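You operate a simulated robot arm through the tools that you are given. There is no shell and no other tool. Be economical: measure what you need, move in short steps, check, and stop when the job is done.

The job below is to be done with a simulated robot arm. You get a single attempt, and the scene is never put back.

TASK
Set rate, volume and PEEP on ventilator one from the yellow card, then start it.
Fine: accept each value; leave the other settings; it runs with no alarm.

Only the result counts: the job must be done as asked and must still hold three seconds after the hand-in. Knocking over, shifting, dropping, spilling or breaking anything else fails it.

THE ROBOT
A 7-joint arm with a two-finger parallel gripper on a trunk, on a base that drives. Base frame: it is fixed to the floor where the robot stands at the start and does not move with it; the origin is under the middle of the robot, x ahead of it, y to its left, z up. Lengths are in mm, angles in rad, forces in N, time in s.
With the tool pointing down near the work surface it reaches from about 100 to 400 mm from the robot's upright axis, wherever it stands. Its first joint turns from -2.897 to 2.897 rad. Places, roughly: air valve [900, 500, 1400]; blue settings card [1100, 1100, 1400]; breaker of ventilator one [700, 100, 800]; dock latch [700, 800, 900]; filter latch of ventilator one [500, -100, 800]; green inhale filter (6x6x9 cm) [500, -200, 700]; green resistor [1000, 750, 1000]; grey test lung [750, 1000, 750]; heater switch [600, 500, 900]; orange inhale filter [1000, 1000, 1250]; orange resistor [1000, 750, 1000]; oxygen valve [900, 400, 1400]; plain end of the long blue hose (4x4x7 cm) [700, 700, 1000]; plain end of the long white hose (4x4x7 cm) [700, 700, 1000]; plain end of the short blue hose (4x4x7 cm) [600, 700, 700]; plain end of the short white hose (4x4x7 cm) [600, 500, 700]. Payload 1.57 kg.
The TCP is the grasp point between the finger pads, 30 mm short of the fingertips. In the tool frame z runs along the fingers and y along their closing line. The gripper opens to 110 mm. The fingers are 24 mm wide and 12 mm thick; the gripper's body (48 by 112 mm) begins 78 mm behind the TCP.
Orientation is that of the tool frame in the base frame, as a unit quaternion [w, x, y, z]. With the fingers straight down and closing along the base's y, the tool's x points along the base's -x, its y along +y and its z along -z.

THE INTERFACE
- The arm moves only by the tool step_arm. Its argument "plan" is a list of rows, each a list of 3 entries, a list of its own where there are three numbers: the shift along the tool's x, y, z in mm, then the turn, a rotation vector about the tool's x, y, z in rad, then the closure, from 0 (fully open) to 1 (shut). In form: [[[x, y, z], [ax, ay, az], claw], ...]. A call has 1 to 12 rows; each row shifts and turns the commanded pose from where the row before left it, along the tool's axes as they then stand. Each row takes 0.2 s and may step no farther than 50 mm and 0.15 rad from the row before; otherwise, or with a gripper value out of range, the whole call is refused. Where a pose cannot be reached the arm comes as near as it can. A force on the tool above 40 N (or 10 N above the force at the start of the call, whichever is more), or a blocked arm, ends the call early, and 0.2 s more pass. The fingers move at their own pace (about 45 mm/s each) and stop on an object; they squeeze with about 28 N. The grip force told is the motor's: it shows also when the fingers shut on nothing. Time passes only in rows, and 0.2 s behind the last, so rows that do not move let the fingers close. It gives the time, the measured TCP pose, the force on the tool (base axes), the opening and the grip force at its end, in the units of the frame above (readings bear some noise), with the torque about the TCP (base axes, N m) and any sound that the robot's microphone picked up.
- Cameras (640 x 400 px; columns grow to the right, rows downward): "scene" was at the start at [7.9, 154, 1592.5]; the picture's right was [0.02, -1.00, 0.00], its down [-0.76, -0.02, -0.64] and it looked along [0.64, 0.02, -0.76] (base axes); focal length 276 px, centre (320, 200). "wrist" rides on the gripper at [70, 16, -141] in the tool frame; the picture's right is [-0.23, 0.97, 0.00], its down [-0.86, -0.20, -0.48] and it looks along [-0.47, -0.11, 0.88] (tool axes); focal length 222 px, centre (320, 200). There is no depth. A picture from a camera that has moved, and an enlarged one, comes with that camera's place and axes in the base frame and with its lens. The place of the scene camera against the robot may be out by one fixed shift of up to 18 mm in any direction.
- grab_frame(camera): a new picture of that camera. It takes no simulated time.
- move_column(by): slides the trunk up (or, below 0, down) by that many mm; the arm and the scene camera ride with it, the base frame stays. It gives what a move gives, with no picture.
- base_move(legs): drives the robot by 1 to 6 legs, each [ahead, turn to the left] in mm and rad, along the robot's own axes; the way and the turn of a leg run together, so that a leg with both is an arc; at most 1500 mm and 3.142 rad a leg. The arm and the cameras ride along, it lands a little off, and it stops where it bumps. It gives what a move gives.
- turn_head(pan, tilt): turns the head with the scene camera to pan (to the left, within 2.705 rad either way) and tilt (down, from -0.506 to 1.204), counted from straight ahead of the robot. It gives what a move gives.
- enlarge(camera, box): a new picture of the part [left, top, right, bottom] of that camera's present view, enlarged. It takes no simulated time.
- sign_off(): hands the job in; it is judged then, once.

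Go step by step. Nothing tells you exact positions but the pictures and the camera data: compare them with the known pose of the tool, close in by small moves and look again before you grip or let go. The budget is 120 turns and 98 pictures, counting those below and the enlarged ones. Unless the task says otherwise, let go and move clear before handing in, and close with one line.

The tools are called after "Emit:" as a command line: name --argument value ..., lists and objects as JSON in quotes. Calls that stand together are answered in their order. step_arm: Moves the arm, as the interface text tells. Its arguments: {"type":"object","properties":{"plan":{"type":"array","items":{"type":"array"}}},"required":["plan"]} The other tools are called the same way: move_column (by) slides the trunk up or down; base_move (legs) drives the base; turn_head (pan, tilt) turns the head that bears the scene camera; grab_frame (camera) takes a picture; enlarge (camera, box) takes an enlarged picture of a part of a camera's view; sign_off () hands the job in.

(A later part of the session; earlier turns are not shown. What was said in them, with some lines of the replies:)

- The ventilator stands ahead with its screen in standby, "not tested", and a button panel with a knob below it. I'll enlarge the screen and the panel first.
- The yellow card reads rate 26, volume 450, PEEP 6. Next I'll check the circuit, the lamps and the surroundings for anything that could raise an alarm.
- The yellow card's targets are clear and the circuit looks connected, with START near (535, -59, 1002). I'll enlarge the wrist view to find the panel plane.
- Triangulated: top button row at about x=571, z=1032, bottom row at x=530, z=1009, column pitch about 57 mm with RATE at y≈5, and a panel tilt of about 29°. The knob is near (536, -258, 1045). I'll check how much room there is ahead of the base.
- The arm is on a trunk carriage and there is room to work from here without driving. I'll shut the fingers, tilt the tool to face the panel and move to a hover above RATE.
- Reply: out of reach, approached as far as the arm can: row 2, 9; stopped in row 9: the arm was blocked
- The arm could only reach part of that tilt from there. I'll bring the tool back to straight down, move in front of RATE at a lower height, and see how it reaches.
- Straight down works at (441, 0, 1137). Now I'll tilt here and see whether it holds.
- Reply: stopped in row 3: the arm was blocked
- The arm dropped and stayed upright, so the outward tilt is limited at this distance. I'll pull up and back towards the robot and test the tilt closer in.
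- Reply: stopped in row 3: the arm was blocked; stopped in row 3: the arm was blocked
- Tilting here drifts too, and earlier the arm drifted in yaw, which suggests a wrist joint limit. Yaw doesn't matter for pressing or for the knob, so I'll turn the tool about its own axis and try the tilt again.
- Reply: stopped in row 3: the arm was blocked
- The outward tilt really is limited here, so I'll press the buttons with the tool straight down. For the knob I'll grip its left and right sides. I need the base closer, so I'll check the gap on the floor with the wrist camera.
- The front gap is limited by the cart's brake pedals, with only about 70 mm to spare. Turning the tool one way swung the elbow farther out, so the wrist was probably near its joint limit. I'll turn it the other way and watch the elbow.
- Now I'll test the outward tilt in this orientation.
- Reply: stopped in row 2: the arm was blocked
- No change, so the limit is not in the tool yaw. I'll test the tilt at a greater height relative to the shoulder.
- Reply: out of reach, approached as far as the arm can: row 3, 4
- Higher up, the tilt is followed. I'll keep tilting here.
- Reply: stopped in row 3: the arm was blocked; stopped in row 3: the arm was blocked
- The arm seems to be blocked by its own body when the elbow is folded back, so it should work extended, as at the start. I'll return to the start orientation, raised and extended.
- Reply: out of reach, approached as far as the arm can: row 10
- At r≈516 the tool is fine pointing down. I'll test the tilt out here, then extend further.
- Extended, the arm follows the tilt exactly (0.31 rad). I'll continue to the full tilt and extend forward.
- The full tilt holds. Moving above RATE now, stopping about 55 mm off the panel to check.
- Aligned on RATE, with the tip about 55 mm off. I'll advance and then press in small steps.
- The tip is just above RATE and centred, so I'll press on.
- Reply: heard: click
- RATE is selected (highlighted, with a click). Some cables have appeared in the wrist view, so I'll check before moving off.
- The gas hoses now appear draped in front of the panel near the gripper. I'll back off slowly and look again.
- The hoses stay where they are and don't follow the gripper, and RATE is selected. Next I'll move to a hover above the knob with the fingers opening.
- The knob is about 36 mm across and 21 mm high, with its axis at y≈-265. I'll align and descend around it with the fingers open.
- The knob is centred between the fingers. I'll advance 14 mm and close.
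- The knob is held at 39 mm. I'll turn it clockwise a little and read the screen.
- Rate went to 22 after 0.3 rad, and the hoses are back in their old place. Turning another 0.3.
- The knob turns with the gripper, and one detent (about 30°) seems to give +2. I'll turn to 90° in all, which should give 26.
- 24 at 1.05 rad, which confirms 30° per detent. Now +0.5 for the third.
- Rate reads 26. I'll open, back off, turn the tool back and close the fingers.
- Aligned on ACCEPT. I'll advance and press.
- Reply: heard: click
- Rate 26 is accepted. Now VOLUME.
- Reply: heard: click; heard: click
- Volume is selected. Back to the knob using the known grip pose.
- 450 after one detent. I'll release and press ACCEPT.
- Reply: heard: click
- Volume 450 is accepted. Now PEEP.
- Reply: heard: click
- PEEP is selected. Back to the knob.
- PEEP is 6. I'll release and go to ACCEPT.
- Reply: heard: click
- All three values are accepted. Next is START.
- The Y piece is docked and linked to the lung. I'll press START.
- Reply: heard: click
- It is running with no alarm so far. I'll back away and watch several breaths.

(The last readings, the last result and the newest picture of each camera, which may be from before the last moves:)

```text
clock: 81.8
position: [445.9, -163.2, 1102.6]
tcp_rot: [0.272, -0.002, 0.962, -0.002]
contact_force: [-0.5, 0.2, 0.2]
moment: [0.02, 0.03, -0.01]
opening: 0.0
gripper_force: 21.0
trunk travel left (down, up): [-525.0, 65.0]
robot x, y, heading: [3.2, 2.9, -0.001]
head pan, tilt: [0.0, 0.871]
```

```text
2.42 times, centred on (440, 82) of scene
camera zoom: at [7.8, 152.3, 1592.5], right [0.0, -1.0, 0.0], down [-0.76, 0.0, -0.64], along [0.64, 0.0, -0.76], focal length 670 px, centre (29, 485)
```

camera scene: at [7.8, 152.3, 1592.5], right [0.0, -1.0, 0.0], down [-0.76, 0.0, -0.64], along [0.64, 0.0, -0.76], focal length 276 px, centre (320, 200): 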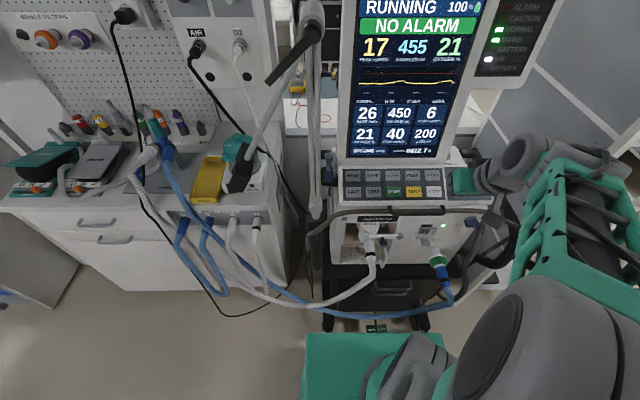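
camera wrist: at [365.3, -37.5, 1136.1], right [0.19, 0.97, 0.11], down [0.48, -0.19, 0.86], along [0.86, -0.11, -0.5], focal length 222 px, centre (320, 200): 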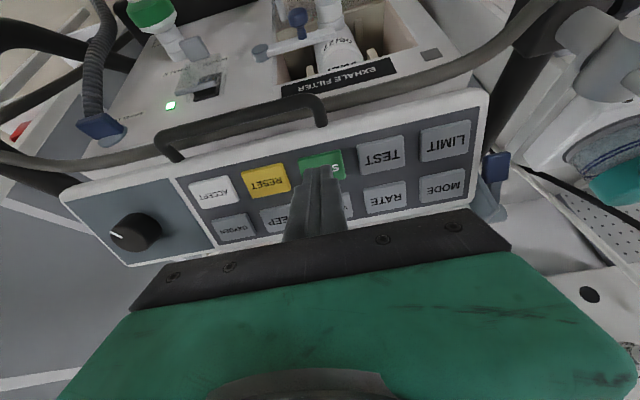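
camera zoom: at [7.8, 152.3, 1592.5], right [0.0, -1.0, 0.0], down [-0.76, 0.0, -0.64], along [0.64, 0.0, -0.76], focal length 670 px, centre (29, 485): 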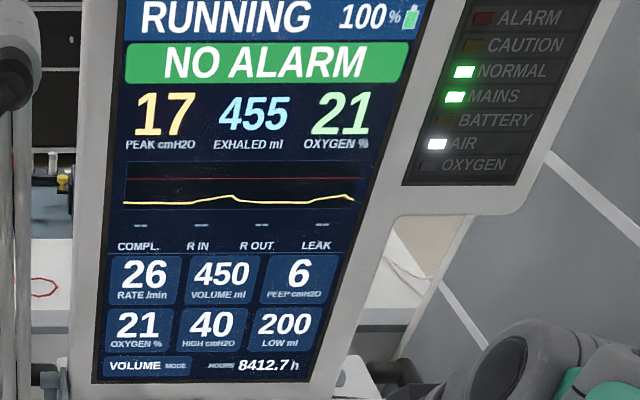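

It is running with peak 17, exhaled 455 and no alarm. I'll wait a few more seconds for any late alarm.

Emit:
step_arm --plan '[[[0, 0, 0], [0, 0, 0], 1], [[0, 0, 0], [0, 0, 0], 1], [[0, 0, 0], [0, 0, 0], 1], [[0, 0, 0], [0, 0, 0], 1], [[0, 0, 0], [0, 0, 0], 1], [[0, 0, 0], [0, 0, 0], 1], [[0, 0, 0], [0, 0, 0], 1], [[0, 0, 0], [0, 0, 0], 1], [[0, 0, 0], [0, 0, 0], 1], [[0, 0, 0], [0, 0, 0], 1], [[0, 0, 0], [0, 0, 0], 1], [[0, 0, 0], [0, 0, 0], 1]]'

Emit:
step_arm --plan '[[[0, 0, 0], [0, 0, 0], 1], [[0, 0, 0], [0, 0, 0], 1], [[0, 0, 0], [0, 0, 0], 1], [[0, 0, 0], [0, 0, 0], 1], [[0, 0, 0], [0, 0, 0], 1], [[0, 0, 0], [0, 0, 0], 1], [[0, 0, 0], [0, 0, 0], 1], [[0, 0, 0], [0, 0, 0], 1], [[0, 0, 0], [0, 0, 0], 1], [[0, 0, 0], [0, 0, 0], 1], [[0, 0, 0], [0, 0, 0], 1], [[0, 0, 0], [0, 0, 0], 1]]'

Emit:
enlarge --camera "scene" --box '[320, 0, 560, 165]'

```text
clock: 84.4
position: [445.1, -161.7, 1102.3]
tcp_rot: [0.272, -0.002, 0.962, -0.002]
contact_force: [-0.5, -0.3, -0.1]
moment: [-0.02, 0.0, 0.0]
opening: 0.0
gripper_force: 21.0
trunk travel left (down, up): [-525.0, 65.0]
robot x, y, heading: [-1.3, -1.2, 0.001]
head pan, tilt: [0.0, 0.871]
```

```text
clock: 87.0
position: [444.1, -163.3, 1103.4]
tcp_rot: [0.271, -0.002, 0.963, -0.002]
contact_force: [0.0, -0.6, -1.1]
moment: [0.01, -0.01, -0.04]
opening: 0.1
gripper_force: 21.5
trunk travel left (down, up): [-525.0, 65.0]
robot x, y, heading: [1.5, -1.7, 0.007]
head pan, tilt: [0.0, 0.871]
```

```text
2.42 times, centred on (440, 82) of scene
camera zoom: at [7.8, 152.3, 1592.5], right [0.0, -1.0, 0.0], down [-0.76, 0.0, -0.64], along [0.64, 0.0, -0.76], focal length 670 px, centre (29, 485)
```

zoom: 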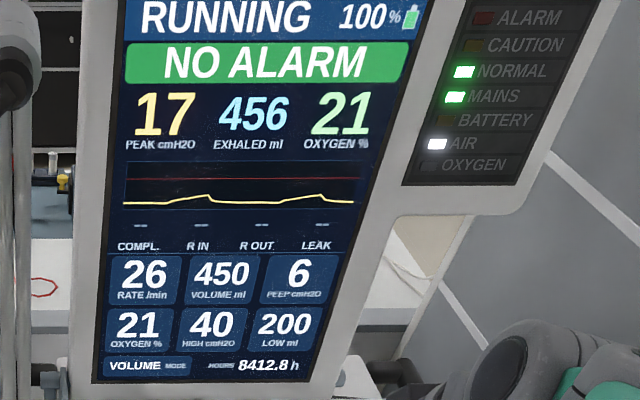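

The ventilator is running steadily at 26 / 450 / 6 with no alarm, and the arm is clear. Handing in.

Emit:
sign_off

```text
The job is handed in.
```

Ventilator one is running with no alarm at rate 26, volume 450 and PEEP 6, each accepted from the yellow card, and the other settings were left as they were.
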